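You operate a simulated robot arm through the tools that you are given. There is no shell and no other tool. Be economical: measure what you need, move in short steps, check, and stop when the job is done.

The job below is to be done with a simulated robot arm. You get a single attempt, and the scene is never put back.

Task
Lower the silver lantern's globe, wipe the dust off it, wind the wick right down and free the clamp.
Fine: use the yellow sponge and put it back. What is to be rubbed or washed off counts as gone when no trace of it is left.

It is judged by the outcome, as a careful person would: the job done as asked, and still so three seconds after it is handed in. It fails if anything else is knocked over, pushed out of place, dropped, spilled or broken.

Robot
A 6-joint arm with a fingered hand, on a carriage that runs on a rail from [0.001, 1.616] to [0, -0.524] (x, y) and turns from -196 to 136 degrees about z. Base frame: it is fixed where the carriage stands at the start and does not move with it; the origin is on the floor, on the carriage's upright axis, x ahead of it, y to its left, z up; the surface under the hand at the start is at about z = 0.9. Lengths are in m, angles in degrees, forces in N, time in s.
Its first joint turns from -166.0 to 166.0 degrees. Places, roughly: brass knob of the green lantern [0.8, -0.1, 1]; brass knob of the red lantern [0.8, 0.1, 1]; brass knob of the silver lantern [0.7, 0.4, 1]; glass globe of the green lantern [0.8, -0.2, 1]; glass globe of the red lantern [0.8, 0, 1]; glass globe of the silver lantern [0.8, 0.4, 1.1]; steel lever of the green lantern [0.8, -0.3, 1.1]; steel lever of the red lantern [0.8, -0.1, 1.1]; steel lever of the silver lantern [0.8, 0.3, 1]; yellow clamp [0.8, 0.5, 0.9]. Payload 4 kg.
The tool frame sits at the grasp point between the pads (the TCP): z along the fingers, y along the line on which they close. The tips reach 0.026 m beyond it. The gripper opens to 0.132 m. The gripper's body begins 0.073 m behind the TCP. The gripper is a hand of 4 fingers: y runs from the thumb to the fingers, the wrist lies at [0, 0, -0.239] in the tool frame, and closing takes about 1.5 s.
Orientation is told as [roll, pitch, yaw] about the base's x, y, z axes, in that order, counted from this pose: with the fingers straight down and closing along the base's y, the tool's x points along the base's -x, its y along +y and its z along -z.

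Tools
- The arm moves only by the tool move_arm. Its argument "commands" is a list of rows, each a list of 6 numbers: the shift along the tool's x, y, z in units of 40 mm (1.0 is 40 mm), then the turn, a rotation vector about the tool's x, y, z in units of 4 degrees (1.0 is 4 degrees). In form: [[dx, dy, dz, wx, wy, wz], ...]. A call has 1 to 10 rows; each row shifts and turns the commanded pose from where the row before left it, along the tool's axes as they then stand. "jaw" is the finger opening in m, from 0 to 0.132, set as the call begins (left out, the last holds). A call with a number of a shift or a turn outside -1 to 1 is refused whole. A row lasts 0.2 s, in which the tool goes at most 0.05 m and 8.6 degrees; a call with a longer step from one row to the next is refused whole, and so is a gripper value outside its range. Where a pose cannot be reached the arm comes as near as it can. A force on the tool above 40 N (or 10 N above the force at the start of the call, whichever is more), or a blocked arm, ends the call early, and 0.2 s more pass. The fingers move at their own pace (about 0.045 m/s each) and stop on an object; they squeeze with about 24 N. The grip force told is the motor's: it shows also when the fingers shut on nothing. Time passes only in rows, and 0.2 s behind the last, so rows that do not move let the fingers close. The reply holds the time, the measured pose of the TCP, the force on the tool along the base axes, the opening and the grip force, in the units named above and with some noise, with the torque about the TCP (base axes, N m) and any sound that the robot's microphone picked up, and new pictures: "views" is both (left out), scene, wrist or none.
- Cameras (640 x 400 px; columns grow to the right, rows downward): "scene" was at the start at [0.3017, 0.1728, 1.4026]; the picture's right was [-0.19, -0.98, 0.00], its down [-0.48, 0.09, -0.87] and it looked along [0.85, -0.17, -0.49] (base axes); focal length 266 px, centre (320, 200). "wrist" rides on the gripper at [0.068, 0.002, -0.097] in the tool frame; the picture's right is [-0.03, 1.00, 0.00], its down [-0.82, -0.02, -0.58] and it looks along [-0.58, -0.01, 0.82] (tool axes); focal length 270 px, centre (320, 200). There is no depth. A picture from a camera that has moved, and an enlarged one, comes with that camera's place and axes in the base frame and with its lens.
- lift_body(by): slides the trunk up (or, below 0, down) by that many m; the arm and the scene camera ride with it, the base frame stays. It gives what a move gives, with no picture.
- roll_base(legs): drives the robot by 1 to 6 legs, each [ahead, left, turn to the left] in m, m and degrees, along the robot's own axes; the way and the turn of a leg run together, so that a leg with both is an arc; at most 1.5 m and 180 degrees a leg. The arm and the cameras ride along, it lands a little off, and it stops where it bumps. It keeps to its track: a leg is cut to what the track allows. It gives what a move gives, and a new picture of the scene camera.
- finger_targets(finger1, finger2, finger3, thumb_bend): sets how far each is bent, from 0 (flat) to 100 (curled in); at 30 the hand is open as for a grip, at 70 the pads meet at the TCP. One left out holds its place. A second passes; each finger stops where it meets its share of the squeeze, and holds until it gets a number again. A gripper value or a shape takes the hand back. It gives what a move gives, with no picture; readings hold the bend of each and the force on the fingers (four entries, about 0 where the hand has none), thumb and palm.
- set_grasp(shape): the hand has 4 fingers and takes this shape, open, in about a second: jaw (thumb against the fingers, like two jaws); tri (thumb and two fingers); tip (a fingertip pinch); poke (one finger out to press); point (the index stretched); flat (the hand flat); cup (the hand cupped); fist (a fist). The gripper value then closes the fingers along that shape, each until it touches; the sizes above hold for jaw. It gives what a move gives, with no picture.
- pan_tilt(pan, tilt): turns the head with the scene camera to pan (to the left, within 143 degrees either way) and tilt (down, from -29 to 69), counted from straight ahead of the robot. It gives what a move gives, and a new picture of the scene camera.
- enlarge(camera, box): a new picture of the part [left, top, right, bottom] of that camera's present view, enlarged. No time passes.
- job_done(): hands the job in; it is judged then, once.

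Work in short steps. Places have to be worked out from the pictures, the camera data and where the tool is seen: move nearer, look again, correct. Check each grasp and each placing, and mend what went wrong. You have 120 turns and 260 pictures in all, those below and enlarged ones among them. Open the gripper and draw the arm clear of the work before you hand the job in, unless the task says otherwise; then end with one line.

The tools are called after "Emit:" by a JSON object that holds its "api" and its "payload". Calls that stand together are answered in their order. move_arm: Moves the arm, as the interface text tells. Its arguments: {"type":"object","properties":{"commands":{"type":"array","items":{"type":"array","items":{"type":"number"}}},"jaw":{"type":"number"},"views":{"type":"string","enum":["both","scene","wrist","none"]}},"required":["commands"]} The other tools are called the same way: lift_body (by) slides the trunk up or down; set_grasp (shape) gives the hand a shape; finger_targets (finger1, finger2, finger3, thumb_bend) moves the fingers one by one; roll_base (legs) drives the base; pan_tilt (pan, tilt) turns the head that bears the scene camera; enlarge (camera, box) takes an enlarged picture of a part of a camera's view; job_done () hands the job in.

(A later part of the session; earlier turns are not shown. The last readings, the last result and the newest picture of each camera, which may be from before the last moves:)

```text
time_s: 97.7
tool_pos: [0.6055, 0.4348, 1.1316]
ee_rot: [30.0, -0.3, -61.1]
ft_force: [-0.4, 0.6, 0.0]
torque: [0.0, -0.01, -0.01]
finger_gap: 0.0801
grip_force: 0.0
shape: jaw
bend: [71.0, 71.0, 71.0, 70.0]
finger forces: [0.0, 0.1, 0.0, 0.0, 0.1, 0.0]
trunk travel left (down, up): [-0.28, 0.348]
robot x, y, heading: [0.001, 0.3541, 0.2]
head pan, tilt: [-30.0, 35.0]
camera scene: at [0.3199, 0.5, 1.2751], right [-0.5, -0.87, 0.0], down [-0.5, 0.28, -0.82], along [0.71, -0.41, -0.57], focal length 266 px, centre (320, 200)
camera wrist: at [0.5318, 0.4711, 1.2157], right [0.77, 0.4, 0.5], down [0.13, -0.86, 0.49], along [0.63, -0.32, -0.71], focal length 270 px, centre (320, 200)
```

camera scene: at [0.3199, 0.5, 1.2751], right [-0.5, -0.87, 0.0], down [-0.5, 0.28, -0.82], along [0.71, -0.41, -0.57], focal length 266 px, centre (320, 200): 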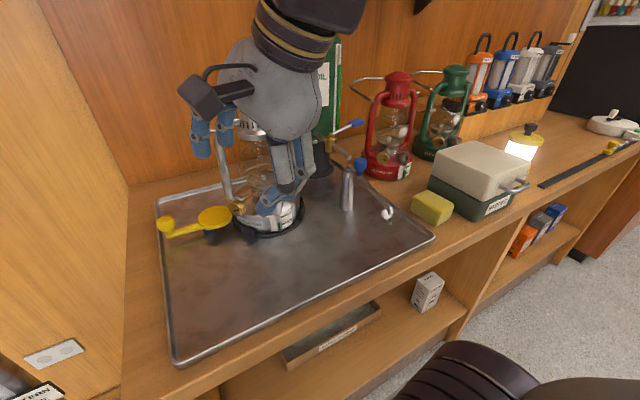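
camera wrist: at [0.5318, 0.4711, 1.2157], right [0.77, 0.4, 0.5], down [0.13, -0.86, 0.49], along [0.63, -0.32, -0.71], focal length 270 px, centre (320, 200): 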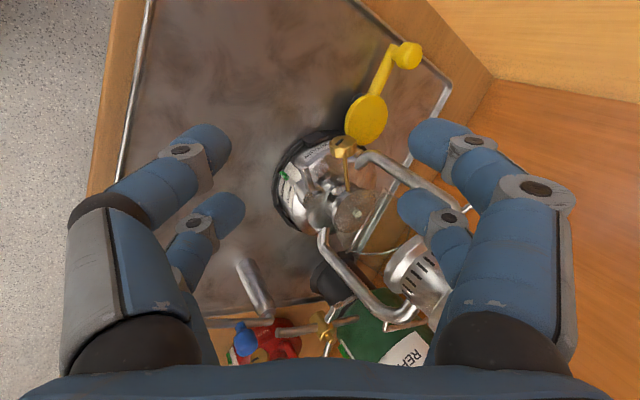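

The knob and stem line up with the hand's x-axis. I advance to a pre-grasp point 9 cm short of the knob.

Emit:
{"api": "move_arm", "payload": {"commands": [[-0.323, 0.234, 0.76, 0, 0, 0], [-0.323, 0.234, 0.76, 0, 0, 0], [-0.25, 0.234, 0.76, 0, 0, 0]], "views": "wrist"}}

Emit:
{"api": "pan_tilt", "payload": {"pan": -12, "tilt": 35}}

Emit:
{"api": "enlarge", "payload": {"camera": "scene", "box": [240, 100, 440, 260]}}

```text
time_s: 98.5
tool_pos: [0.6855, 0.4344, 1.0672]
ee_rot: [30.0, -0.4, -60.9]
ft_force: [-0.1, 0.0, 0.6]
torque: [0.0, 0.0, 0.03]
finger_gap: 0.0804
grip_force: 0.0
shape: jaw
bend: [71.0, 71.0, 71.0, 70.0]
finger forces: [0.1, 0.0, 0.1, 0.0, 0.0, 0.0]
trunk travel left (down, up): [-0.28, 0.348]
robot x, y, heading: [0.0039, 0.355, 0.3]
head pan, tilt: [-30.0, 35.0]
camera wrist: at [0.6112, 0.4716, 1.1503], right [0.77, 0.4, 0.5], down [0.13, -0.86, 0.49], along [0.63, -0.32, -0.71], focal length 270 px, centre (320, 200)
```

wrist: 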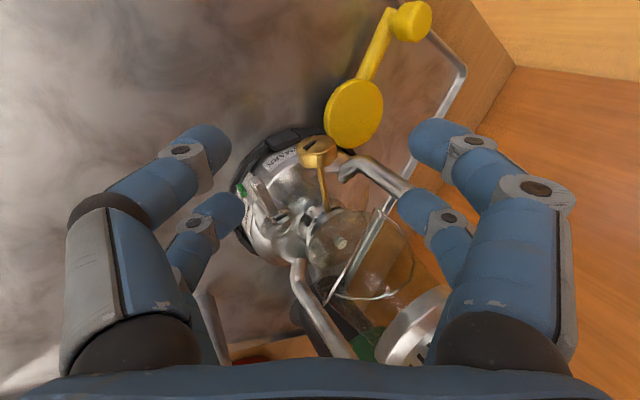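

```text
time_s: 99.3
tool_pos: [0.6858, 0.4365, 1.0671]
ee_rot: [30.0, -0.3, -61.0]
ft_force: [0.4, 0.4, 0.9]
torque: [-0.01, -0.01, 0.01]
finger_gap: 0.0804
grip_force: 0.1
shape: jaw
bend: [71.0, 71.0, 71.0, 70.0]
finger forces: [0.0, 0.0, 0.1, 0.1, 0.0, 0.1]
trunk travel left (down, up): [-0.28, 0.348]
robot x, y, heading: [-0.0014, 0.3509, 0.3]
head pan, tilt: [-12.0, 35.0]
camera scene: at [0.3297, 0.5257, 1.2751], right [-0.2, -0.98, 0.0], down [-0.56, 0.12, -0.82], along [0.8, -0.17, -0.57], focal length 266 px, centre (320, 200)
```

scene: 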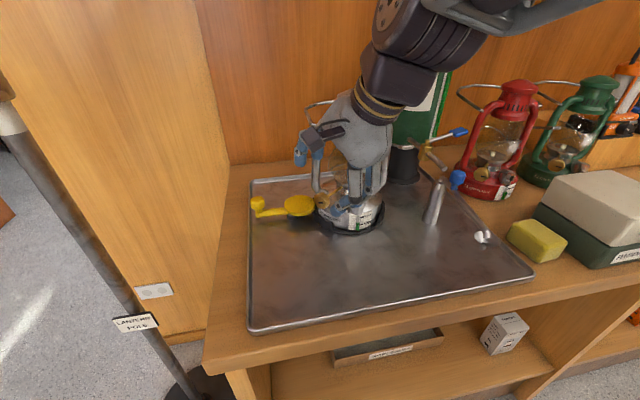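

```text
2.50 times, centred on (340, 180) of scene
camera zoom: at [0.3297, 0.5257, 1.2751], right [-0.2, -0.98, 0.0], down [-0.56, 0.12, -0.82], along [0.8, -0.17, -0.57], focal length 665 px, centre (270, 250)
```

zoom: 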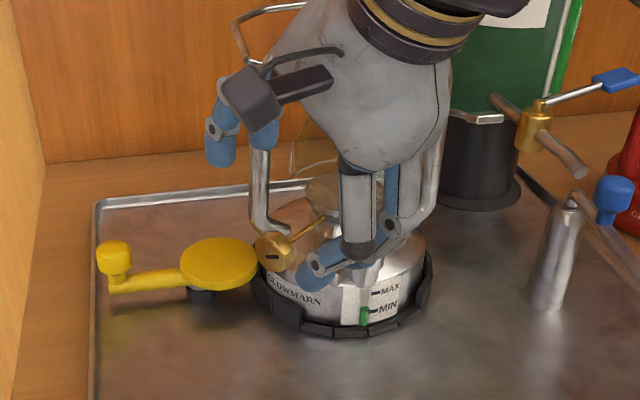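

Knob is centred between the jaws. I advance 6 cm, also 8 mm inward, and look again.

Emit:
{"api": "move_arm", "payload": {"commands": [[-0.2, 0, 0.75, 0, 0, 0], [0, 0, 0.75, 0, 0, 0]]}}

Emit:
{"api": "enlarge", "payload": {"camera": "scene", "box": [240, 100, 440, 260]}}

```text
time_s: 99.9
tool_pos: [0.7159, 0.4442, 1.0139]
ee_rot: [30.0, -0.2, -60.8]
ft_force: [-6.4, 4.9, 4.1]
torque: [0.02, 0.3, -0.33]
finger_gap: 0.0808
grip_force: 0.1
shape: jaw
bend: [71.0, 71.0, 71.0, 70.0]
finger forces: [0.0, 0.0, 7.1, 0.0, 0.0, 0.0]
trunk travel left (down, up): [-0.28, 0.348]
robot x, y, heading: [0.0018, 0.3506, 0.1]
head pan, tilt: [-12.0, 35.0]
camera scene: at [0.3291, 0.526, 1.2753], right [-0.2, -0.98, 0.0], down [-0.56, 0.12, -0.82], along [0.8, -0.17, -0.57], focal length 266 px, centre (320, 200)
camera wrist: at [0.6427, 0.4804, 1.0984], right [0.77, 0.4, 0.5], down [0.13, -0.86, 0.49], along [0.63, -0.31, -0.71], focal length 270 px, centre (320, 200)
```

scene: 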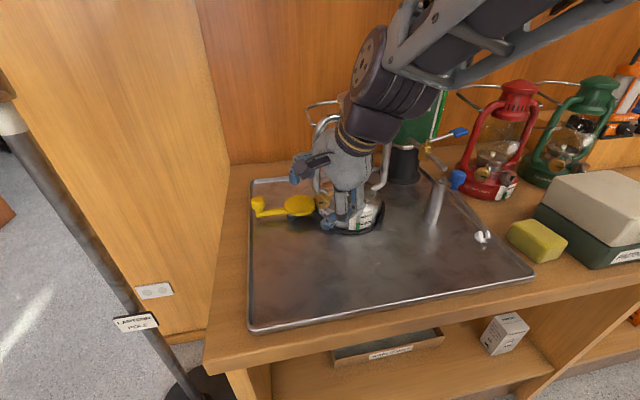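
wrist: 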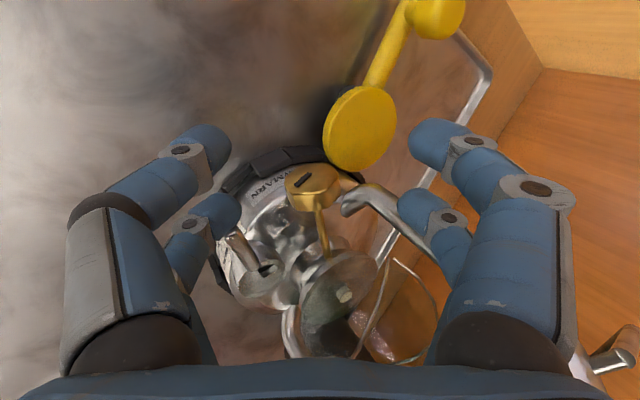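

```text
2.50 times, centred on (340, 180) of scene
camera zoom: at [0.3291, 0.526, 1.2753], right [-0.2, -0.98, 0.0], down [-0.56, 0.12, -0.82], along [0.8, -0.17, -0.57], focal length 665 px, centre (270, 250)
```

zoom: 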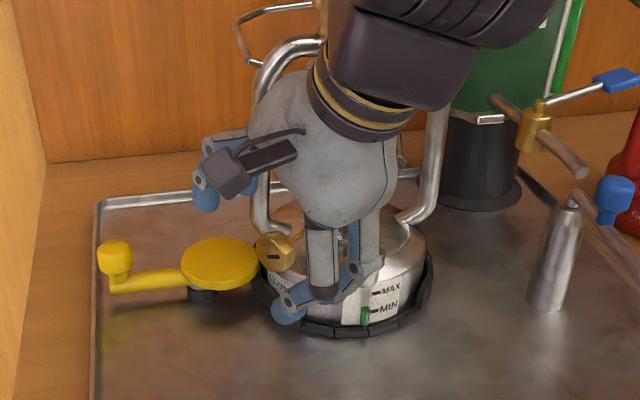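

The left-rear finger brushes the fuel-cap handle (7 N). I back off, narrow the jaw to 0.055, and come in again slightly further out.

Emit:
{"api": "move_arm", "payload": {"commands": [[0.12, 0, -0.75, 0, 0, 0], [0, -0.06, 0, 0, 0, 0], [0, 0, 0, 0, 0, 0], [0, 0, 0.5, 0, 0, 0], [0, 0, 0.35, 0, 0, 0]], "jaw": 0.055, "views": "wrist"}}

```text
time_s: 101.1
tool_pos: [0.713, 0.4479, 1.01]
ee_rot: [30.0, -0.3, -61.0]
ft_force: [0.1, -0.2, 0.3]
torque: [0.0, 0.0, 0.01]
finger_gap: 0.0552
grip_force: 0.1
shape: jaw
bend: [73.0, 73.0, 73.0, 70.0]
finger forces: [0.0, 0.0, 0.0, 0.0, 0.0, 0.1]
trunk travel left (down, up): [-0.28, 0.348]
robot x, y, heading: [-0.0003, 0.3531, 0.5]
head pan, tilt: [-12.0, 35.0]
camera wrist: at [0.6389, 0.4836, 1.0945], right [0.77, 0.4, 0.5], down [0.13, -0.86, 0.49], along [0.63, -0.32, -0.71], focal length 270 px, centre (320, 200)
```

wrist: 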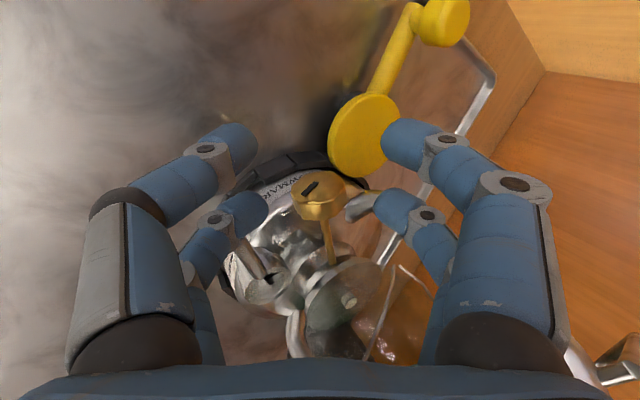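

Clear now. Advance the last 2 cm and close on the knob.

Emit:
{"api": "move_arm", "payload": {"commands": [[0, 0, 0.3, 0, 0, 0], [0, 0, 0.25, 0, 0, 0]], "views": "wrist"}}

Emit:
{"api": "move_arm", "payload": {"commands": [[0, 0, 0, 0, 0, 0], [0, 0, 0, 0, 0, 0], [0, 0, 0, 0, 0, 0], [0, 0, 0, 0, 0, 0]], "views": "wrist", "jaw": 0.01}}

```text
time_s: 101.7
tool_pos: [0.7235, 0.4529, 0.991]
ee_rot: [30.0, -0.3, -60.9]
ft_force: [0.8, 0.2, 0.2]
torque: [-0.02, -0.02, 0.02]
finger_gap: 0.0556
grip_force: 0.0
shape: jaw
bend: [73.0, 73.0, 73.0, 70.0]
finger forces: [0.1, 0.1, 0.0, 0.0, 0.0, 0.0]
trunk travel left (down, up): [-0.28, 0.348]
robot x, y, heading: [-0.0009, 0.3534, 0.1]
head pan, tilt: [-12.0, 35.0]
camera wrist: at [0.6492, 0.4886, 1.0748], right [0.77, 0.4, 0.5], down [0.13, -0.86, 0.49], along [0.63, -0.32, -0.71], focal length 270 px, centre (320, 200)
```

wrist: 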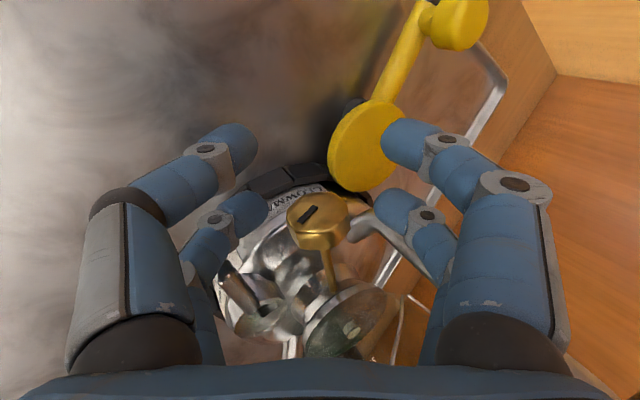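

```text
time_s: 102.7
tool_pos: [0.7228, 0.4516, 0.9913]
ee_rot: [30.0, -0.3, -60.9]
ft_force: [-0.6, -0.4, 1.7]
torque: [-0.01, 0.01, -0.01]
finger_gap: 0.0115
grip_force: 0.1
shape: jaw
bend: [71.0, 71.0, 71.0, 70.0]
finger forces: [0.1, 2.2, 2.6, 0.0, 0.1, 0.0]
trunk travel left (down, up): [-0.28, 0.348]
robot x, y, heading: [-0.0001, 0.3493, 0.4]
head pan, tilt: [-12.0, 35.0]
camera wrist: at [0.6492, 0.4885, 1.0748], right [0.77, 0.4, 0.5], down [0.13, -0.86, 0.49], along [0.63, -0.32, -0.71], focal length 270 px, centre (320, 200)
```

wrist: 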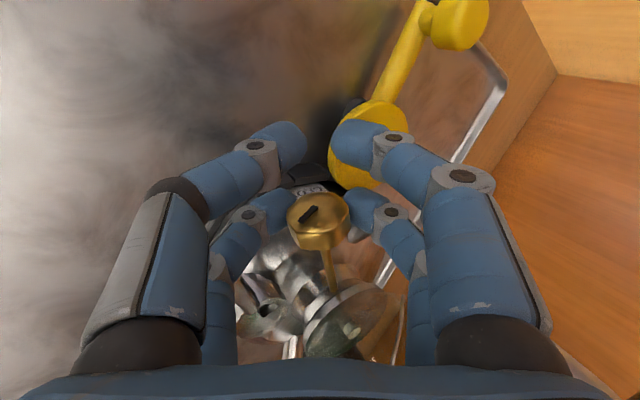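

The rear pair touches the knob on both sides. I close fully.

Emit:
{"api": "move_arm", "payload": {"commands": [[0, 0, 0, 0, 0, 0], [0, 0, 0, 0, 0, 0], [0, 0, 0, 0, 0, 0]], "views": "wrist", "jaw": 0}}

Emit:
{"api": "enlarge", "payload": {"camera": "wrist", "box": [260, 170, 420, 370]}}

```text
time_s: 103.5
tool_pos: [0.7233, 0.4521, 0.9896]
ee_rot: [29.9, -0.1, -60.8]
ft_force: [5.8, 4.1, -13.4]
torque: [0.18, 0.11, 0.19]
finger_gap: 0.0
grip_force: 23.9
shape: jaw
bend: [61.0, 71.0, 72.0, 70.0]
finger forces: [0.0, 21.1, 21.5, 0.0, 0.0, 0.0]
trunk travel left (down, up): [-0.28, 0.348]
robot x, y, heading: [0.0002, 0.3529, 0.2]
head pan, tilt: [-12.0, 35.0]
camera wrist: at [0.6496, 0.489, 1.0738], right [0.77, 0.4, 0.5], down [0.13, -0.86, 0.49], along [0.63, -0.32, -0.71], focal length 270 px, centre (320, 200)
```

wrist: 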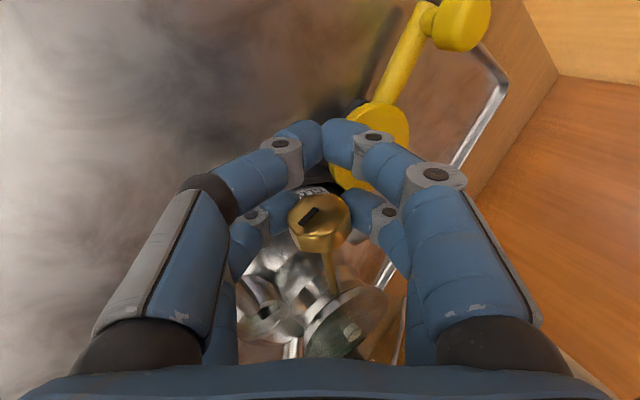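

```text
2.00 times, centred on (340, 270) of wrist
camera zoom: at [0.6496, 0.489, 1.0738], right [0.77, 0.4, 0.5], down [0.13, -0.86, 0.49], along [0.63, -0.32, -0.71], focal length 541 px, centre (280, 60)
```

zoom: 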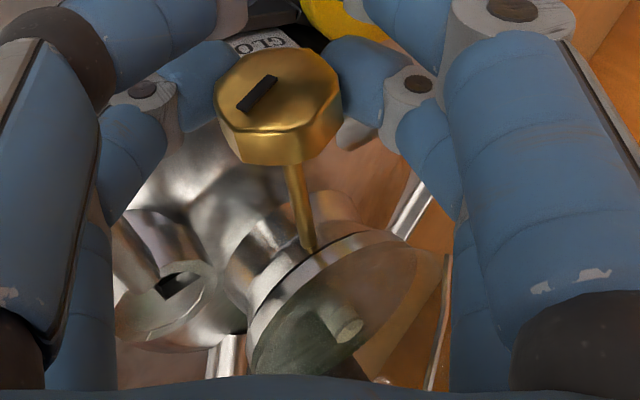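

Firm grip on the knob (21 N each side) and the wick is visible through the glass. I turn 20° one way (leaning further back) as a trial and compare the wick and the knob's mark.

Emit:
{"api": "move_arm", "payload": {"commands": [[0, -0.02, 0, -1, 0, 0], [0, -0.02, 0, -1, 0, 0], [0, -0.02, 0, -1, 0, 0], [0, -0.02, 0, -1, 0, 0], [0, -0.02, 0, -1, 0, 0]], "views": "wrist"}}

Emit:
{"api": "enlarge", "payload": {"camera": "wrist", "box": [260, 170, 420, 370]}}

```text
time_s: 104.7
tool_pos: [0.7243, 0.4544, 0.9915]
ee_rot: [49.5, -0.2, -60.7]
ft_force: [-1.1, 10.1, -12.6]
torque: [0.41, 0.21, 0.07]
finger_gap: 0.0
grip_force: 24.2
shape: jaw
bend: [61.0, 73.0, 71.0, 70.0]
finger forces: [0.0, 16.7, 24.4, 0.1, 0.0, 0.1]
out of reach, approached as far as the arm can: row 5
trunk travel left (down, up): [-0.28, 0.348]
robot x, y, heading: [-0.0005, 0.3549, 0.4]
head pan, tilt: [-12.0, 35.0]
camera wrist: at [0.6289, 0.4769, 1.0546], right [0.58, 0.3, 0.76], down [0.0, -0.93, 0.36], along [0.82, -0.21, -0.54], focal length 270 px, centre (320, 200)
```

wrist: 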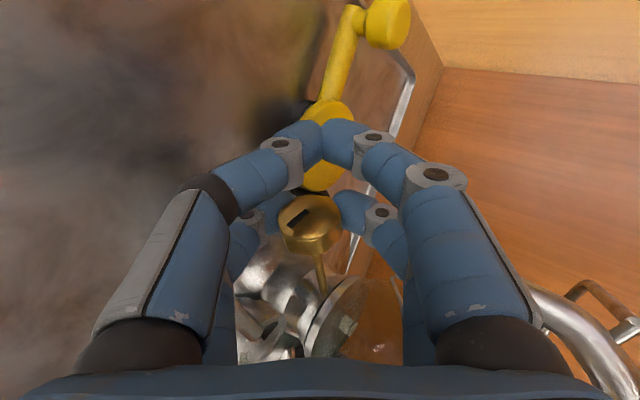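

```text
2.00 times, centred on (340, 270) of wrist
camera zoom: at [0.6289, 0.4769, 1.0546], right [0.58, 0.3, 0.76], down [0.0, -0.93, 0.36], along [0.82, -0.21, -0.54], focal length 541 px, centre (280, 60)
```

zoom: 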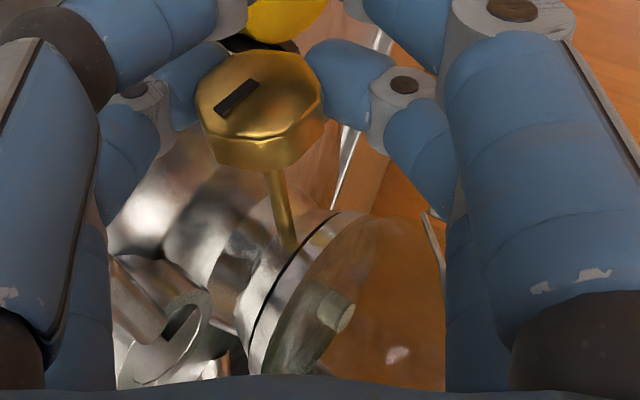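

The knob turned with the hand. I check the wick from the scene camera.

Emit:
{"api": "enlarge", "payload": {"camera": "scene", "box": [290, 120, 410, 240]}}

Emit:
{"api": "enlarge", "payload": {"camera": "wrist", "box": [300, 260, 400, 360]}}

```text
3.33 times, centred on (350, 180) of scene
camera zoom: at [0.3299, 0.5265, 1.2749], right [-0.2, -0.98, 0.0], down [-0.56, 0.12, -0.82], along [0.8, -0.17, -0.57], focal length 886 px, centre (220, 267)
```

zoom: 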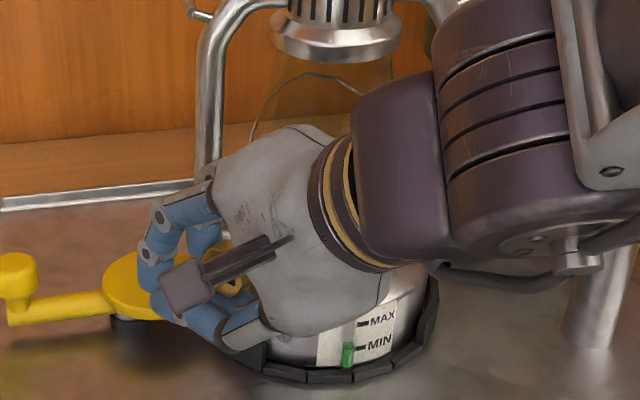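

```text
4.00 times, centred on (350, 310) of wrist
camera zoom: at [0.6289, 0.4769, 1.0546], right [0.58, 0.3, 0.76], down [0.0, -0.93, 0.36], along [0.82, -0.21, -0.54], focal length 1081 px, centre (200, -240)
```

zoom: 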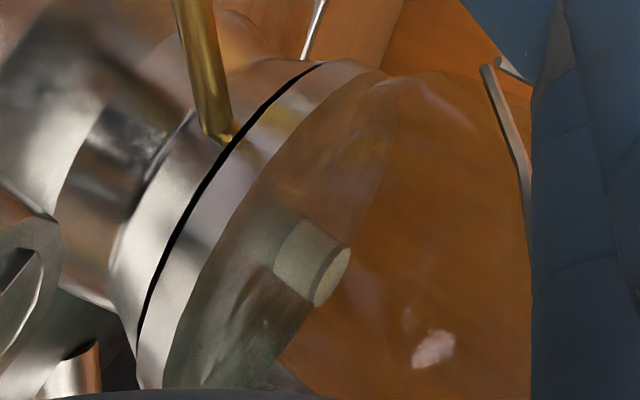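

The wick's protrusion is ≈0.75 of its diameter here. I turn the other way (40° in total) and compare.

Emit:
{"api": "move_arm", "payload": {"commands": [[0, 0.02, 0, 1, 0, 0], [0, 0.02, 0, 1, 0, 0], [0, 0.02, 0, 1, 0, 0], [0, 0.02, 0, 1, 0, 0], [0, 0.02, 0, 1, 0, 0], [0, 0.02, 0, 1, 0, 0], [0, 0.02, 0, 1, 0, 0], [0, 0.02, 0, 1, 0, 0], [0, 0.02, 0, 1, 0, 0]], "views": "wrist"}}

Emit:
{"api": "enlarge", "payload": {"camera": "wrist", "box": [270, 180, 430, 380]}}

```text
time_s: 106.8
tool_pos: [0.7285, 0.4553, 0.9928]
ee_rot: [13.4, -0.1, -60.9]
ft_force: [2.4, 6.3, -25.0]
torque: [0.46, 0.1, 0.21]
finger_gap: 0.0
grip_force: 23.9
shape: jaw
bend: [61.0, 71.0, 68.0, 70.0]
finger forces: [0.0, 22.3, 27.1, 0.1, 0.1, 0.1]
trunk travel left (down, up): [-0.28, 0.348]
robot x, y, heading: [-0.0008, 0.3531, 0.2]
head pan, tilt: [-12.0, 35.0]
stopped in row 9: the force on the tool passed its limit at 42 N (the readings are from after the stop); the commanded pose is now the measured one
camera wrist: at [0.6781, 0.5035, 1.0865], right [0.86, 0.45, 0.23], down [0.26, -0.79, 0.56], along [0.43, -0.42, -0.8], focal length 270 px, centre (320, 200)
```

wrist: 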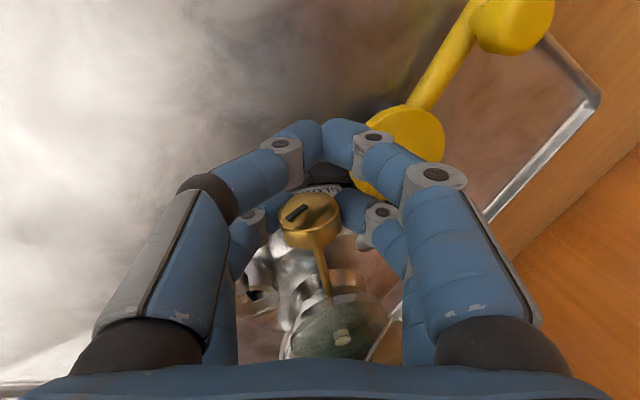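

```text
2.00 times, centred on (350, 280) of wrist
camera zoom: at [0.6781, 0.5035, 1.0865], right [0.86, 0.45, 0.23], down [0.26, -0.79, 0.56], along [0.43, -0.42, -0.8], focal length 541 px, centre (260, 40)
```

zoom: 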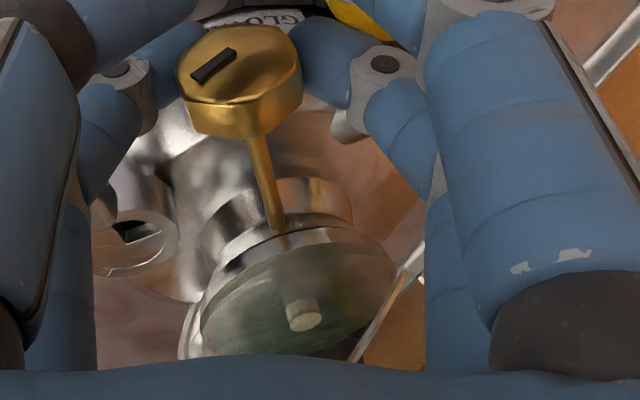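

To compare fairly I open the jaw here (knob now 36° turned back), lean the empty hand to the former 49° pose and compare the wick in the same view.

Emit:
{"api": "move_arm", "payload": {"commands": [[0, 0, 0, 0, 0, 0], [0, 0, 0, 0, 0, 0], [0, 0, 0, 0, 0, 0], [0, 0, 0, 0, 0, 0]], "views": "none", "jaw": 0.055}}

Emit:
{"api": "move_arm", "payload": {"commands": [[0, -0.02, 0, -1, 0, 0], [0, -0.02, 0, -1, 0, 0], [0, -0.02, 0, -1, 0, 0], [0, -0.02, 0, -1, 0, 0], [0, -0.02, 0, -1, 0, 0], [0, -0.02, 0, -1, 0, 0], [0, -0.02, 0, -1, 0, 0], [0, -0.02, 0, -1, 0, 0], [0, -0.02, 0, -1, 0, 0]], "views": "wrist"}}

Emit:
{"api": "enlarge", "payload": {"camera": "wrist", "box": [300, 260, 400, 360]}}

```text
time_s: 107.8
tool_pos: [0.7306, 0.4537, 0.9943]
ee_rot: [13.7, -0.2, -61.0]
ft_force: [-0.8, -0.5, -0.5]
torque: [0.0, 0.0, -0.02]
finger_gap: 0.0547
grip_force: 0.1
shape: jaw
bend: [73.0, 73.0, 73.0, 70.0]
finger forces: [0.0, 0.0, 0.2, 0.0, 0.0, 0.0]
trunk travel left (down, up): [-0.28, 0.348]
robot x, y, heading: [0.0009, 0.3485, 0.5]
head pan, tilt: [-12.0, 35.0]
```

```text
time_s: 109.8
tool_pos: [0.7249, 0.4497, 0.9913]
ee_rot: [49.6, -0.1, -60.9]
ft_force: [0.3, 0.7, -0.7]
torque: [0.01, -0.05, 0.01]
finger_gap: 0.0547
grip_force: 0.2
shape: jaw
bend: [73.0, 73.0, 73.0, 70.0]
finger forces: [0.0, 0.0, 0.1, 0.0, 0.0, 0.0]
trunk travel left (down, up): [-0.28, 0.348]
robot x, y, heading: [0.0031, 0.3499, 0.2]
head pan, tilt: [-12.0, 35.0]
camera wrist: at [0.6291, 0.4749, 1.0551], right [0.58, 0.29, 0.76], down [0.0, -0.93, 0.36], along [0.82, -0.21, -0.54], focal length 270 px, centre (320, 200)
```

wrist: 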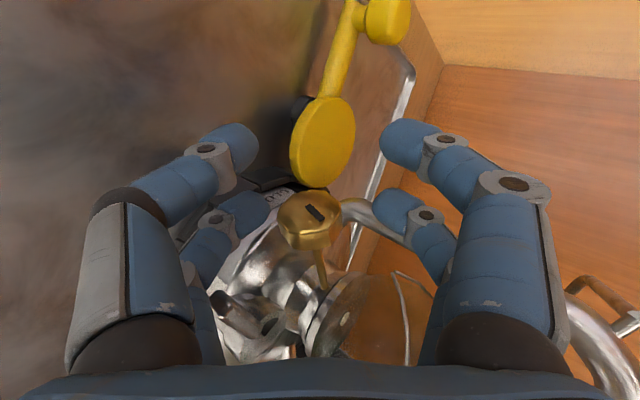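

```text
4.00 times, centred on (350, 310) of wrist
camera zoom: at [0.6291, 0.4749, 1.0551], right [0.58, 0.29, 0.76], down [0.0, -0.93, 0.36], along [0.82, -0.21, -0.54], focal length 1081 px, centre (200, -240)
```

zoom: 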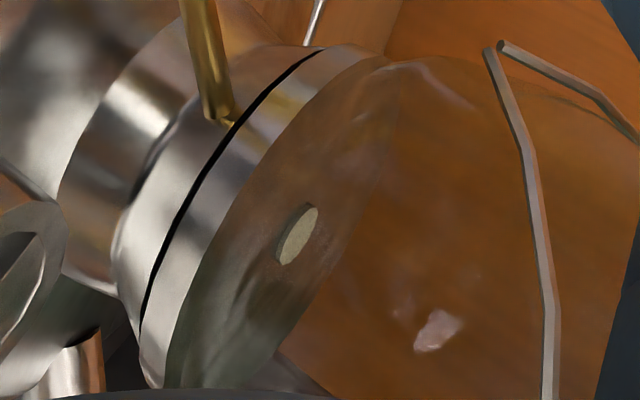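

Clear result: this direction lowers the wick, which is now almost flush. I grip again here and turn the same way until it stops.

Emit:
{"api": "move_arm", "payload": {"commands": [[0, -0.1, 0, 0, 0, 0], [0, 0, 0, 0, 0, 0], [0, 0, 0, 0, 0, 0], [0, 0, 0, 0, 0, 0], [0, 0, 0, 0, 0, 0], [0, 0, 0, 0, 0, 0], [0, 0, 0, 0, 0, 0]], "views": "none", "jaw": 0}}

Emit:
{"api": "move_arm", "payload": {"commands": [[0, 0.02, 0, 1, 0, 0], [0, 0.02, 0, 1, 0, 0], [0, 0.02, 0, 1, 0, 0], [0, 0.02, 0, 1, 0, 0], [0, 0.02, 0, 1, 0, 0], [0, 0.02, 0, 1, 0, 0]], "views": "wrist"}}

Emit:
{"api": "enlarge", "payload": {"camera": "wrist", "box": [270, 180, 430, 380]}}

```text
time_s: 111.5
tool_pos: [0.7253, 0.4522, 0.991]
ee_rot: [49.4, -0.1, -60.9]
ft_force: [8.5, 6.8, -10.1]
torque: [0.22, 0.02, 0.21]
finger_gap: 0.0
grip_force: 23.6
shape: jaw
bend: [60.0, 71.0, 73.0, 70.0]
finger forces: [0.0, 20.0, 21.8, 0.1, 0.0, 0.0]
out of reach, approached as far as the arm can: row 1
trunk travel left (down, up): [-0.28, 0.348]
robot x, y, heading: [-0.0025, 0.3486, 0.2]
head pan, tilt: [-12.0, 35.0]
```

```text
time_s: 112.8
tool_pos: [0.7284, 0.4522, 0.9945]
ee_rot: [25.6, -0.1, -61.0]
ft_force: [13.3, 10.9, -29.7]
torque: [0.68, -0.05, 0.33]
finger_gap: 0.0
grip_force: 24.3
shape: jaw
bend: [60.0, 71.0, 71.0, 70.0]
finger forces: [0.1, 21.4, 28.0, 0.1, 0.1, 0.0]
trunk travel left (down, up): [-0.28, 0.348]
robot x, y, heading: [-0.0012, 0.3521, 0.3]
head pan, tilt: [-12.0, 35.0]
camera wrist: at [0.6613, 0.4922, 1.0811], right [0.8, 0.42, 0.43], down [0.16, -0.84, 0.51], along [0.58, -0.34, -0.74], focal length 270 px, centre (320, 200)
```

wrist: 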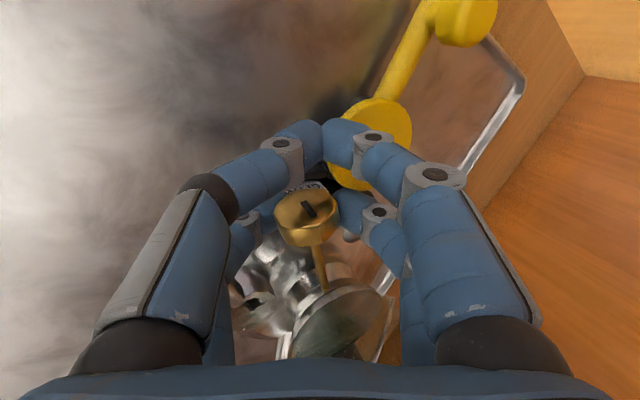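

```text
2.00 times, centred on (350, 280) of wrist
camera zoom: at [0.6613, 0.4922, 1.0811], right [0.8, 0.42, 0.43], down [0.16, -0.84, 0.51], along [0.58, -0.34, -0.74], focal length 541 px, centre (260, 40)
```

zoom: 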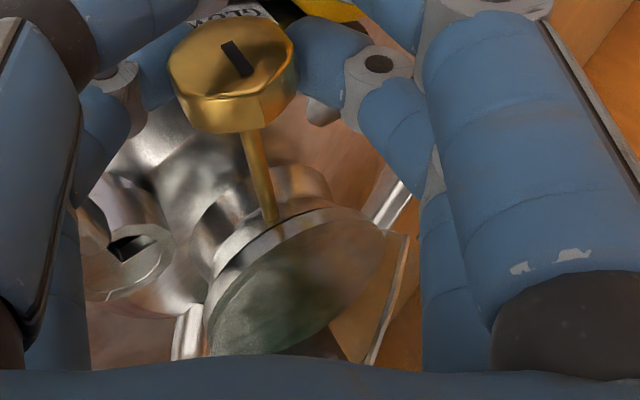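

The wick has vanished below the burner top. I ease the hand 4 mm forward (it's being pulled onto the knob) and turn a little more to be sure it reaches the stop.

Emit:
{"api": "move_arm", "payload": {"commands": [[0, 0, 0.12, 0, 0, 0], [0, 0.04, 0, 1, 0, 0], [0, 0.04, 0, 1, 0, 0], [0, 0.04, 0, 1, 0, 0], [0, 0.04, 0, 1, 0, 0]], "views": "wrist"}}

Emit:
{"api": "enlarge", "payload": {"camera": "wrist", "box": [270, 180, 430, 380]}}

```text
time_s: 114.0
tool_pos: [0.7367, 0.4559, 0.992]
ee_rot: [9.6, -0.2, -61.0]
ft_force: [-0.1, 2.7, -24.9]
torque: [0.71, -0.12, -0.11]
finger_gap: 0.0001
grip_force: 24.2
shape: jaw
bend: [60.0, 73.0, 70.0, 70.0]
finger forces: [0.0, 17.1, 32.4, 0.0, 0.1, 0.0]
trunk travel left (down, up): [-0.28, 0.348]
robot x, y, heading: [0.0007, 0.3536, 0.5]
head pan, tilt: [-12.0, 35.0]
camera wrist: at [0.6914, 0.5081, 1.086], right [0.87, 0.46, 0.17], down [0.29, -0.77, 0.57], along [0.39, -0.45, -0.81], focal length 270 px, centre (320, 200)
```

wrist: 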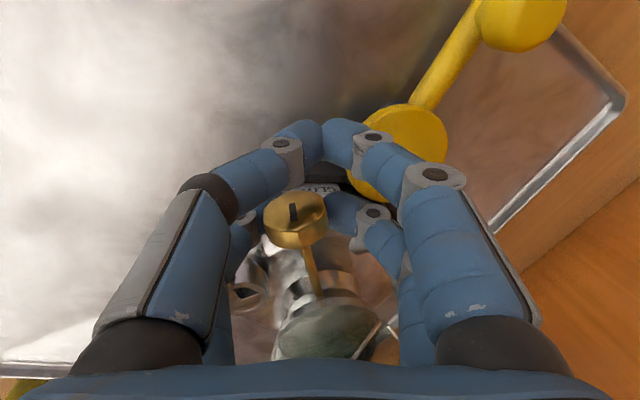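

```text
2.00 times, centred on (350, 280) of wrist
camera zoom: at [0.6914, 0.5081, 1.086], right [0.87, 0.46, 0.17], down [0.29, -0.77, 0.57], along [0.39, -0.45, -0.81], focal length 541 px, centre (260, 40)
```

zoom: 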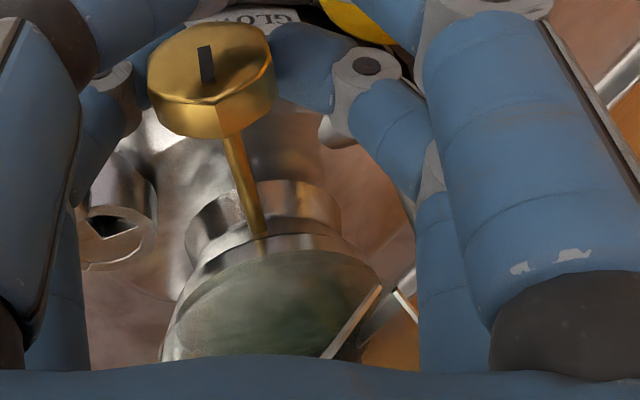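

The mark is now slipping in the grip: the knob is at its end stop and the wick is out of sight. I release and back away.

Emit:
{"api": "move_arm", "payload": {"commands": [[0, 0, 0, 0, 0, 0], [0, 0, 0, 0, 0, 0], [0, 0, 0, 0, 0, 0], [0, 0, 0, 0, 0, 0]], "views": "none", "jaw": 0.055}}

Emit:
{"api": "move_arm", "payload": {"commands": [[0, 0, -0.8, -1, 0, 0], [0, 0, -1, -1, 0, 0], [0, 0, -1, -1, 0, 0], [0, 0, -1, -1, 0, 0], [0, 0, -1, 0, 0, 0]]}}

Emit:
{"api": "enlarge", "payload": {"camera": "wrist", "box": [230, 120, 430, 320]}}

Emit:
{"api": "enlarge", "payload": {"camera": "scene", "box": [290, 120, 410, 240]}}

```text
time_s: 115.0
tool_pos: [0.7364, 0.4561, 0.9918]
ee_rot: [9.9, -0.1, -61.0]
ft_force: [-0.1, -0.7, -0.6]
torque: [-0.02, 0.01, 0.0]
finger_gap: 0.0547
grip_force: 0.1
shape: jaw
bend: [73.0, 73.0, 73.0, 70.0]
finger forces: [0.0, 0.0, 0.0, 0.0, 0.0, 0.0]
trunk travel left (down, up): [-0.28, 0.348]
robot x, y, heading: [-0.0018, 0.3558, 0.4]
head pan, tilt: [-12.0, 35.0]
```

```text
time_s: 116.2
tool_pos: [0.6842, 0.4272, 1.1745]
ee_rot: [25.8, -0.2, -60.9]
ft_force: [0.3, -0.3, -0.2]
torque: [0.02, 0.03, 0.0]
finger_gap: 0.055
grip_force: 0.0
shape: jaw
bend: [73.0, 73.0, 73.0, 70.0]
finger forces: [0.1, 0.0, 0.0, 0.0, 0.0, 0.1]
trunk travel left (down, up): [-0.28, 0.348]
robot x, y, heading: [-0.002, 0.3507, 0.3]
head pan, tilt: [-12.0, 35.0]
camera scene: at [0.33, 0.5259, 1.275], right [-0.2, -0.98, 0.0], down [-0.56, 0.12, -0.82], along [0.8, -0.17, -0.57], focal length 266 px, centre (320, 200)
camera wrist: at [0.617, 0.4667, 1.2621], right [0.8, 0.42, 0.43], down [0.16, -0.84, 0.51], along [0.58, -0.34, -0.74], focal length 270 px, centre (320, 200)
```

scene: 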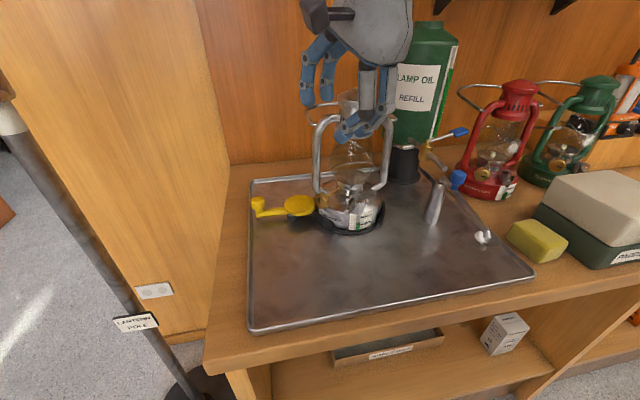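
wrist: 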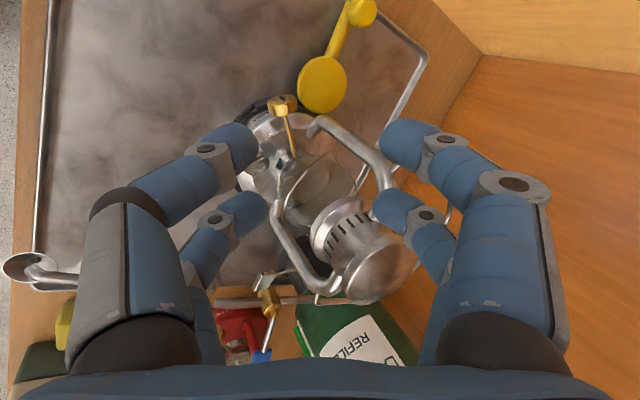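

```text
2.00 times, centred on (330, 220) of wrist
camera zoom: at [0.617, 0.4667, 1.2621], right [0.8, 0.42, 0.43], down [0.16, -0.84, 0.51], along [0.58, -0.34, -0.74], focal length 541 px, centre (300, 160)
```

zoom: 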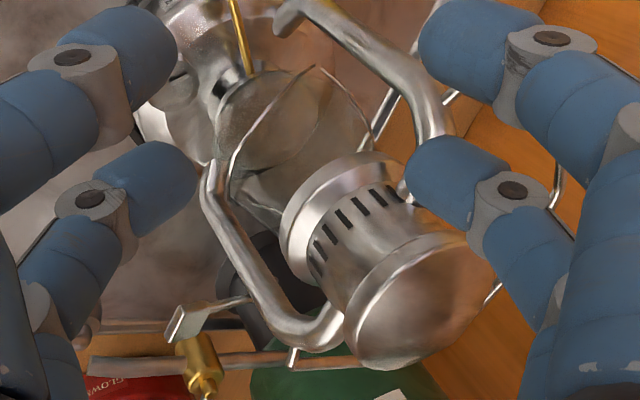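

```text
3.33 times, centred on (350, 180) of scene
camera zoom: at [0.33, 0.5259, 1.275], right [-0.2, -0.98, 0.0], down [-0.56, 0.12, -0.82], along [0.8, -0.17, -0.57], focal length 886 px, centre (220, 267)
```

zoom: 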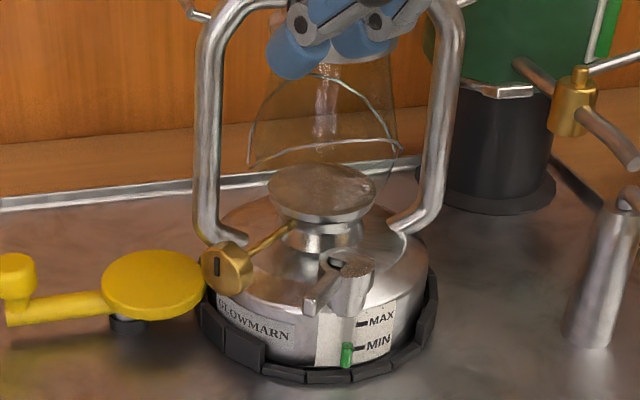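

Wick is fully down, lever up, globe clean. Now the clamp: its disc is an eccentric cam on a post, with the crank knob at ≈(0.798, 0.563, 0.955). I move left clear of the lantern, straighten the hand and turn to yaw -90° so the jaw closes along x.

Emit:
{"api": "move_arm", "payload": {"commands": [[0.5, 0, -0.2, 1, 0, 0], [0.5, 0, 0, 1, 0, 0], [0.5, 0, 0, 1, 0, 0], [0.5, 0, 0, 1, 0, 0], [0.5, 0, 0, 1, 0, 0], [0.5, 0, 0, 1, 0, 0], [0, 0, 0, 0.45, 0, 1], [0, 0, 0, 0, 0, 1], [0, 0, 0, 0, 0, 1], [0, 0, 0, 0, 0, 1]], "views": "none", "jaw": 0.065}}

Emit:
{"api": "move_arm", "payload": {"commands": [[0, 0, 0, 0, 0, 1], [0, 0, 0, 0, 0, 1], [0, 0, 0, 0, 0, 1], [0, 0, 0, 0, 0, 0.25]]}}

```text
time_s: 118.5
tool_pos: [0.6224, 0.5326, 1.1817]
ee_rot: [0.1, 0.0, -77.1]
ft_force: [0.1, -0.1, -0.4]
torque: [0.0, 0.0, 0.0]
finger_gap: 0.0642
grip_force: 0.0
shape: jaw
bend: [73.0, 73.0, 73.0, 70.0]
finger forces: [0.0, 0.0, 0.1, 0.1, 0.1, 0.0]
trunk travel left (down, up): [-0.28, 0.348]
robot x, y, heading: [-0.001, 0.3506, 0.5]
head pan, tilt: [-12.0, 35.0]
```

```text
time_s: 119.5
tool_pos: [0.623, 0.5318, 1.1833]
ee_rot: [0.0, -0.1, -90.1]
ft_force: [-0.1, -0.1, -0.2]
torque: [-0.01, 0.01, -0.01]
finger_gap: 0.0643
grip_force: 0.0
shape: jaw
bend: [73.0, 73.0, 73.0, 70.0]
finger forces: [0.1, 0.0, 0.1, 0.1, 0.0, 0.1]
trunk travel left (down, up): [-0.28, 0.348]
robot x, y, heading: [0.0004, 0.3544, 0.5]
head pan, tilt: [-12.0, 35.0]
camera scene: at [0.3297, 0.5258, 1.2751], right [-0.2, -0.98, 0.0], down [-0.56, 0.12, -0.82], along [0.8, -0.17, -0.57], focal length 266 px, centre (320, 200)
camera wrist: at [0.6251, 0.5986, 1.2782], right [1.0, -0.03, 0.0], down [-0.02, -0.81, 0.58], along [-0.01, -0.58, -0.82], focal length 270 px, centre (320, 200)
```

scene: 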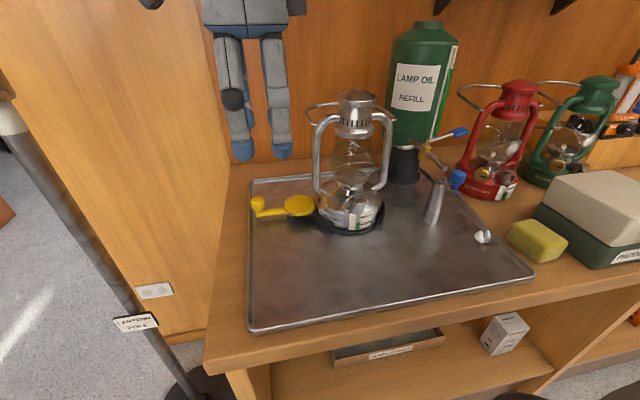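
wrist: 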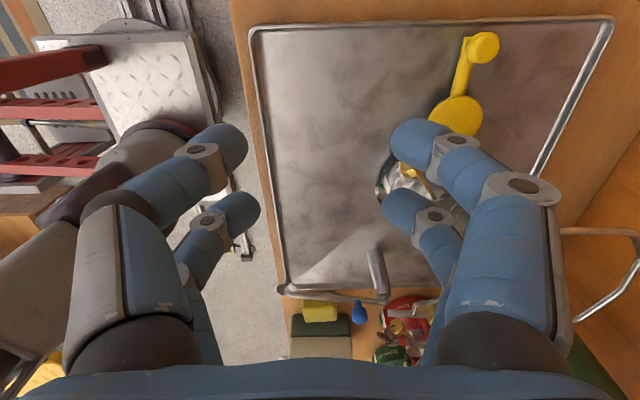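

Crank knob confirmed at ≈(0.791, 0.562). I move above it.

Emit:
{"api": "move_arm", "payload": {"commands": [[0.125, 0.85, 0.3, 0, 0, 0], [0.125, 0.85, 0.3, 0, 0, 0], [0.125, 0.85, 0.5, 0, 0, 0], [0.125, 0.85, 0.5, 0, 0, 0], [0.125, 0.82, 0.5, 0, 0, 0]]}}

Emit:
{"api": "enlarge", "payload": {"camera": "scene", "box": [220, 90, 360, 240]}}

```text
time_s: 120.7
tool_pos: [0.792, 0.5537, 1.0954]
ee_rot: [0.1, -0.1, -89.8]
ft_force: [-0.1, -0.8, 0.7]
torque: [0.01, -0.04, -0.01]
finger_gap: 0.0646
grip_force: 0.1
shape: jaw
bend: [73.0, 73.0, 73.0, 70.0]
finger forces: [0.0, 0.0, 0.1, 0.0, 0.0, 0.0]
trunk travel left (down, up): [-0.28, 0.348]
robot x, y, heading: [-0.0017, 0.3513, 0.2]
head pan, tilt: [-12.0, 35.0]
camera scene: at [0.3292, 0.5258, 1.2752], right [-0.2, -0.98, 0.0], down [-0.56, 0.12, -0.82], along [0.8, -0.17, -0.57], focal length 266 px, centre (320, 200)
camera wrist: at [0.7937, 0.6209, 1.1921], right [1.0, -0.02, 0.0], down [-0.02, -0.82, 0.58], along [-0.01, -0.58, -0.82], focal length 270 px, centre (320, 200)
```

scene: 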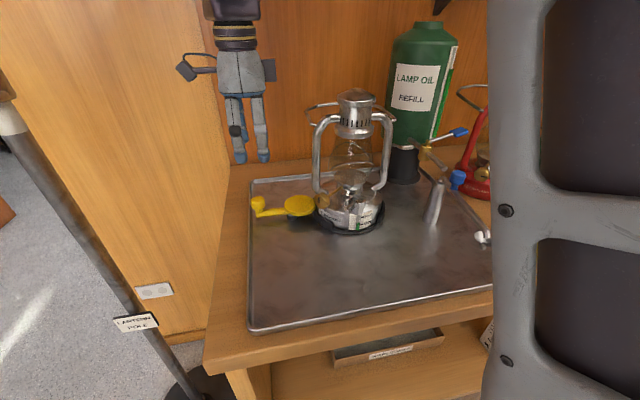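
wrist: 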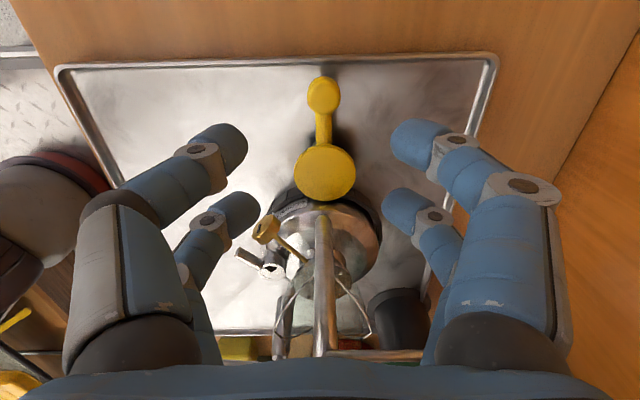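

```text
2.67 times, centred on (290, 165) of scene
camera zoom: at [0.3292, 0.5258, 1.2752], right [-0.2, -0.98, 0.0], down [-0.56, 0.12, -0.82], along [0.8, -0.17, -0.57], focal length 709 px, centre (400, 293)
```

zoom: 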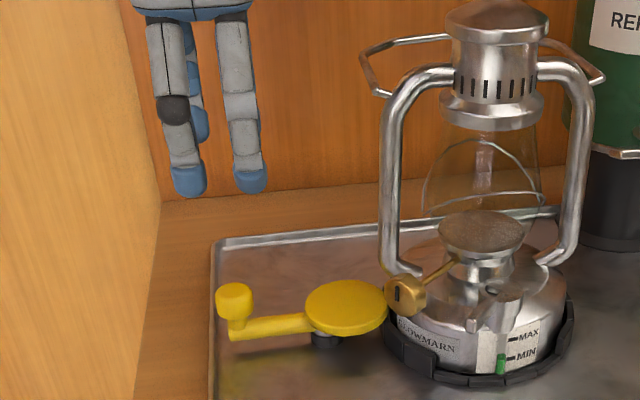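

The knob lies between the jaws. I lower so the fingertips flank it (TCP z≈0.978).

Emit:
{"api": "move_arm", "payload": {"commands": [[0.15, 0.1, 1, 0, 0, 0], [0, 0, 1, 0, 0, 0], [0, 0, 0.9, 0, 0, 0]]}}

Emit:
{"api": "move_arm", "payload": {"commands": [[0, 0, 0, 0, 0, 0], [0, 0, 0, 0, 0, 0], [0, 0, 0, 0, 0, 0], [0, 0, 0, 0, 0, 0], [0, 0, 0, 0, 0, 0]], "jaw": 0.01, "views": "wrist"}}

```text
time_s: 121.5
tool_pos: [0.7925, 0.5593, 0.9841]
ee_rot: [0.1, 0.0, -89.9]
ft_force: [0.4, 0.4, 0.4]
torque: [-0.01, -0.03, -0.01]
finger_gap: 0.0644
grip_force: 0.1
shape: jaw
bend: [73.0, 73.0, 73.0, 70.0]
finger forces: [0.0, 0.0, 0.1, 0.0, 0.1, 0.0]
trunk travel left (down, up): [-0.28, 0.348]
robot x, y, heading: [0.001, 0.3516, 0.1]
head pan, tilt: [-12.0, 35.0]
camera scene: at [0.3295, 0.5258, 1.2752], right [-0.2, -0.98, 0.0], down [-0.56, 0.12, -0.82], along [0.8, -0.17, -0.57], focal length 266 px, centre (320, 200)
camera wrist: at [0.7957, 0.6266, 1.0796], right [1.0, -0.03, 0.0], down [-0.02, -0.81, 0.58], along [-0.01, -0.58, -0.82], focal length 270 px, centre (320, 200)
```

scene: 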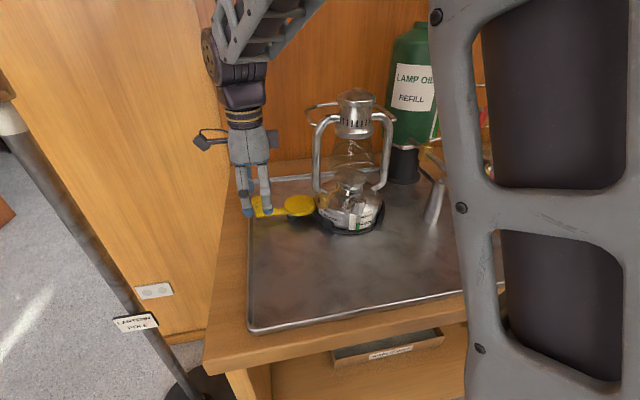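
wrist: 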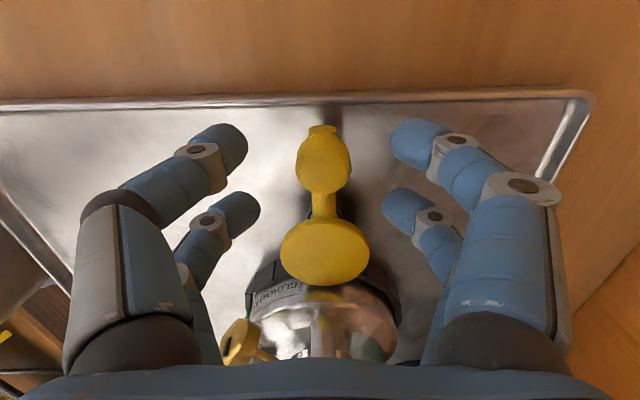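

```text
time_s: 122.7
tool_pos: [0.7928, 0.5603, 0.9839]
ee_rot: [-0.1, -0.1, -90.1]
ft_force: [0.3, 0.4, -0.7]
torque: [-0.02, -0.01, -0.01]
finger_gap: 0.0104
grip_force: 0.0
shape: jaw
bend: [71.0, 71.0, 71.0, 70.0]
finger forces: [0.1, 0.0, 0.1, 0.0, 0.0, 0.1]
trunk travel left (down, up): [-0.28, 0.348]
robot x, y, heading: [-0.0019, 0.3568, 0.0]
head pan, tilt: [-12.0, 35.0]
camera wrist: at [0.7957, 0.6266, 1.0798], right [1.0, -0.02, 0.0], down [-0.02, -0.81, 0.58], along [-0.01, -0.58, -0.82], focal length 270 px, centre (320, 200)
```

wrist: 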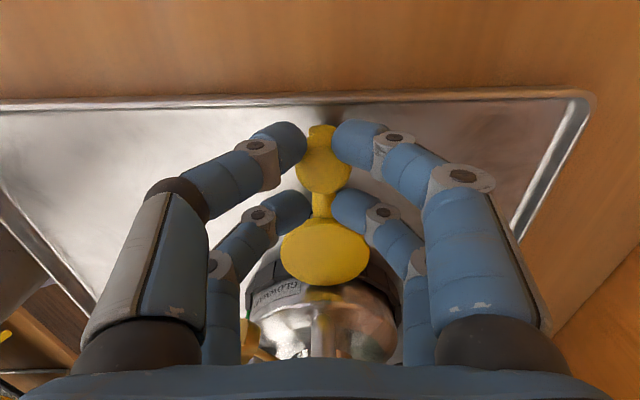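

The knob sits in the gap between the two finger pairs. I open, shift 11 mm toward the lantern so the front pair is on the knob, and close again.

Emit:
{"api": "move_arm", "payload": {"commands": [[0, 0, 0, 0, 0, 0], [0, 0, 0, 0, 0, 0], [-0.28, 0.08, 0, 0, 0, 0], [0, 0, 0.05, 0, 0, 0]], "jaw": 0.05, "views": "none"}}

Emit:
{"api": "move_arm", "payload": {"commands": [[0, 0, 0, 0, 0, 0], [0, 0, 0, 0, 0, 0], [0, 0, 0, 0, 0, 0], [0, 0, 0, 0, 0, 0], [0, 0, 0, 0, 0, 0]], "jaw": 0.0, "views": "wrist"}}

```text
time_s: 123.7
tool_pos: [0.798, 0.5486, 0.9816]
ee_rot: [0.0, -0.2, -90.1]
ft_force: [0.3, 0.6, -1.3]
torque: [-0.01, 0.01, -0.01]
finger_gap: 0.0496
grip_force: 0.1
shape: jaw
bend: [73.0, 73.0, 73.0, 70.0]
finger forces: [0.0, 0.0, 0.0, 0.0, 0.1, 0.0]
trunk travel left (down, up): [-0.28, 0.348]
robot x, y, heading: [-0.0015, 0.3557, 0.6]
head pan, tilt: [-12.0, 35.0]
```

```text
time_s: 124.8
tool_pos: [0.7982, 0.5488, 0.9801]
ee_rot: [0.1, -0.1, -90.0]
ft_force: [0.0, 5.0, 0.0]
torque: [0.09, 0.0, 0.04]
finger_gap: 0.0097
grip_force: 24.2
shape: jaw
bend: [72.0, 61.0, 61.0, 70.0]
finger forces: [19.2, 0.0, 0.1, 0.0, 18.9, 0.0]
trunk travel left (down, up): [-0.28, 0.348]
robot x, y, heading: [0.002, 0.352, 0.2]
head pan, tilt: [-12.0, 35.0]
camera wrist: at [0.8001, 0.617, 1.0766], right [1.0, -0.02, 0.0], down [-0.02, -0.82, 0.58], along [-0.01, -0.58, -0.82], focal length 270 px, centre (320, 200)
```

wrist: 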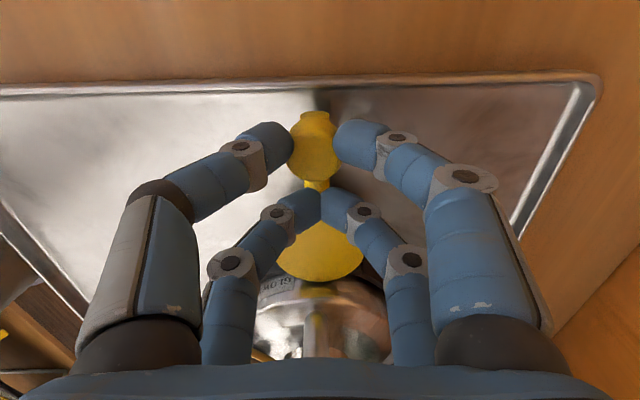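

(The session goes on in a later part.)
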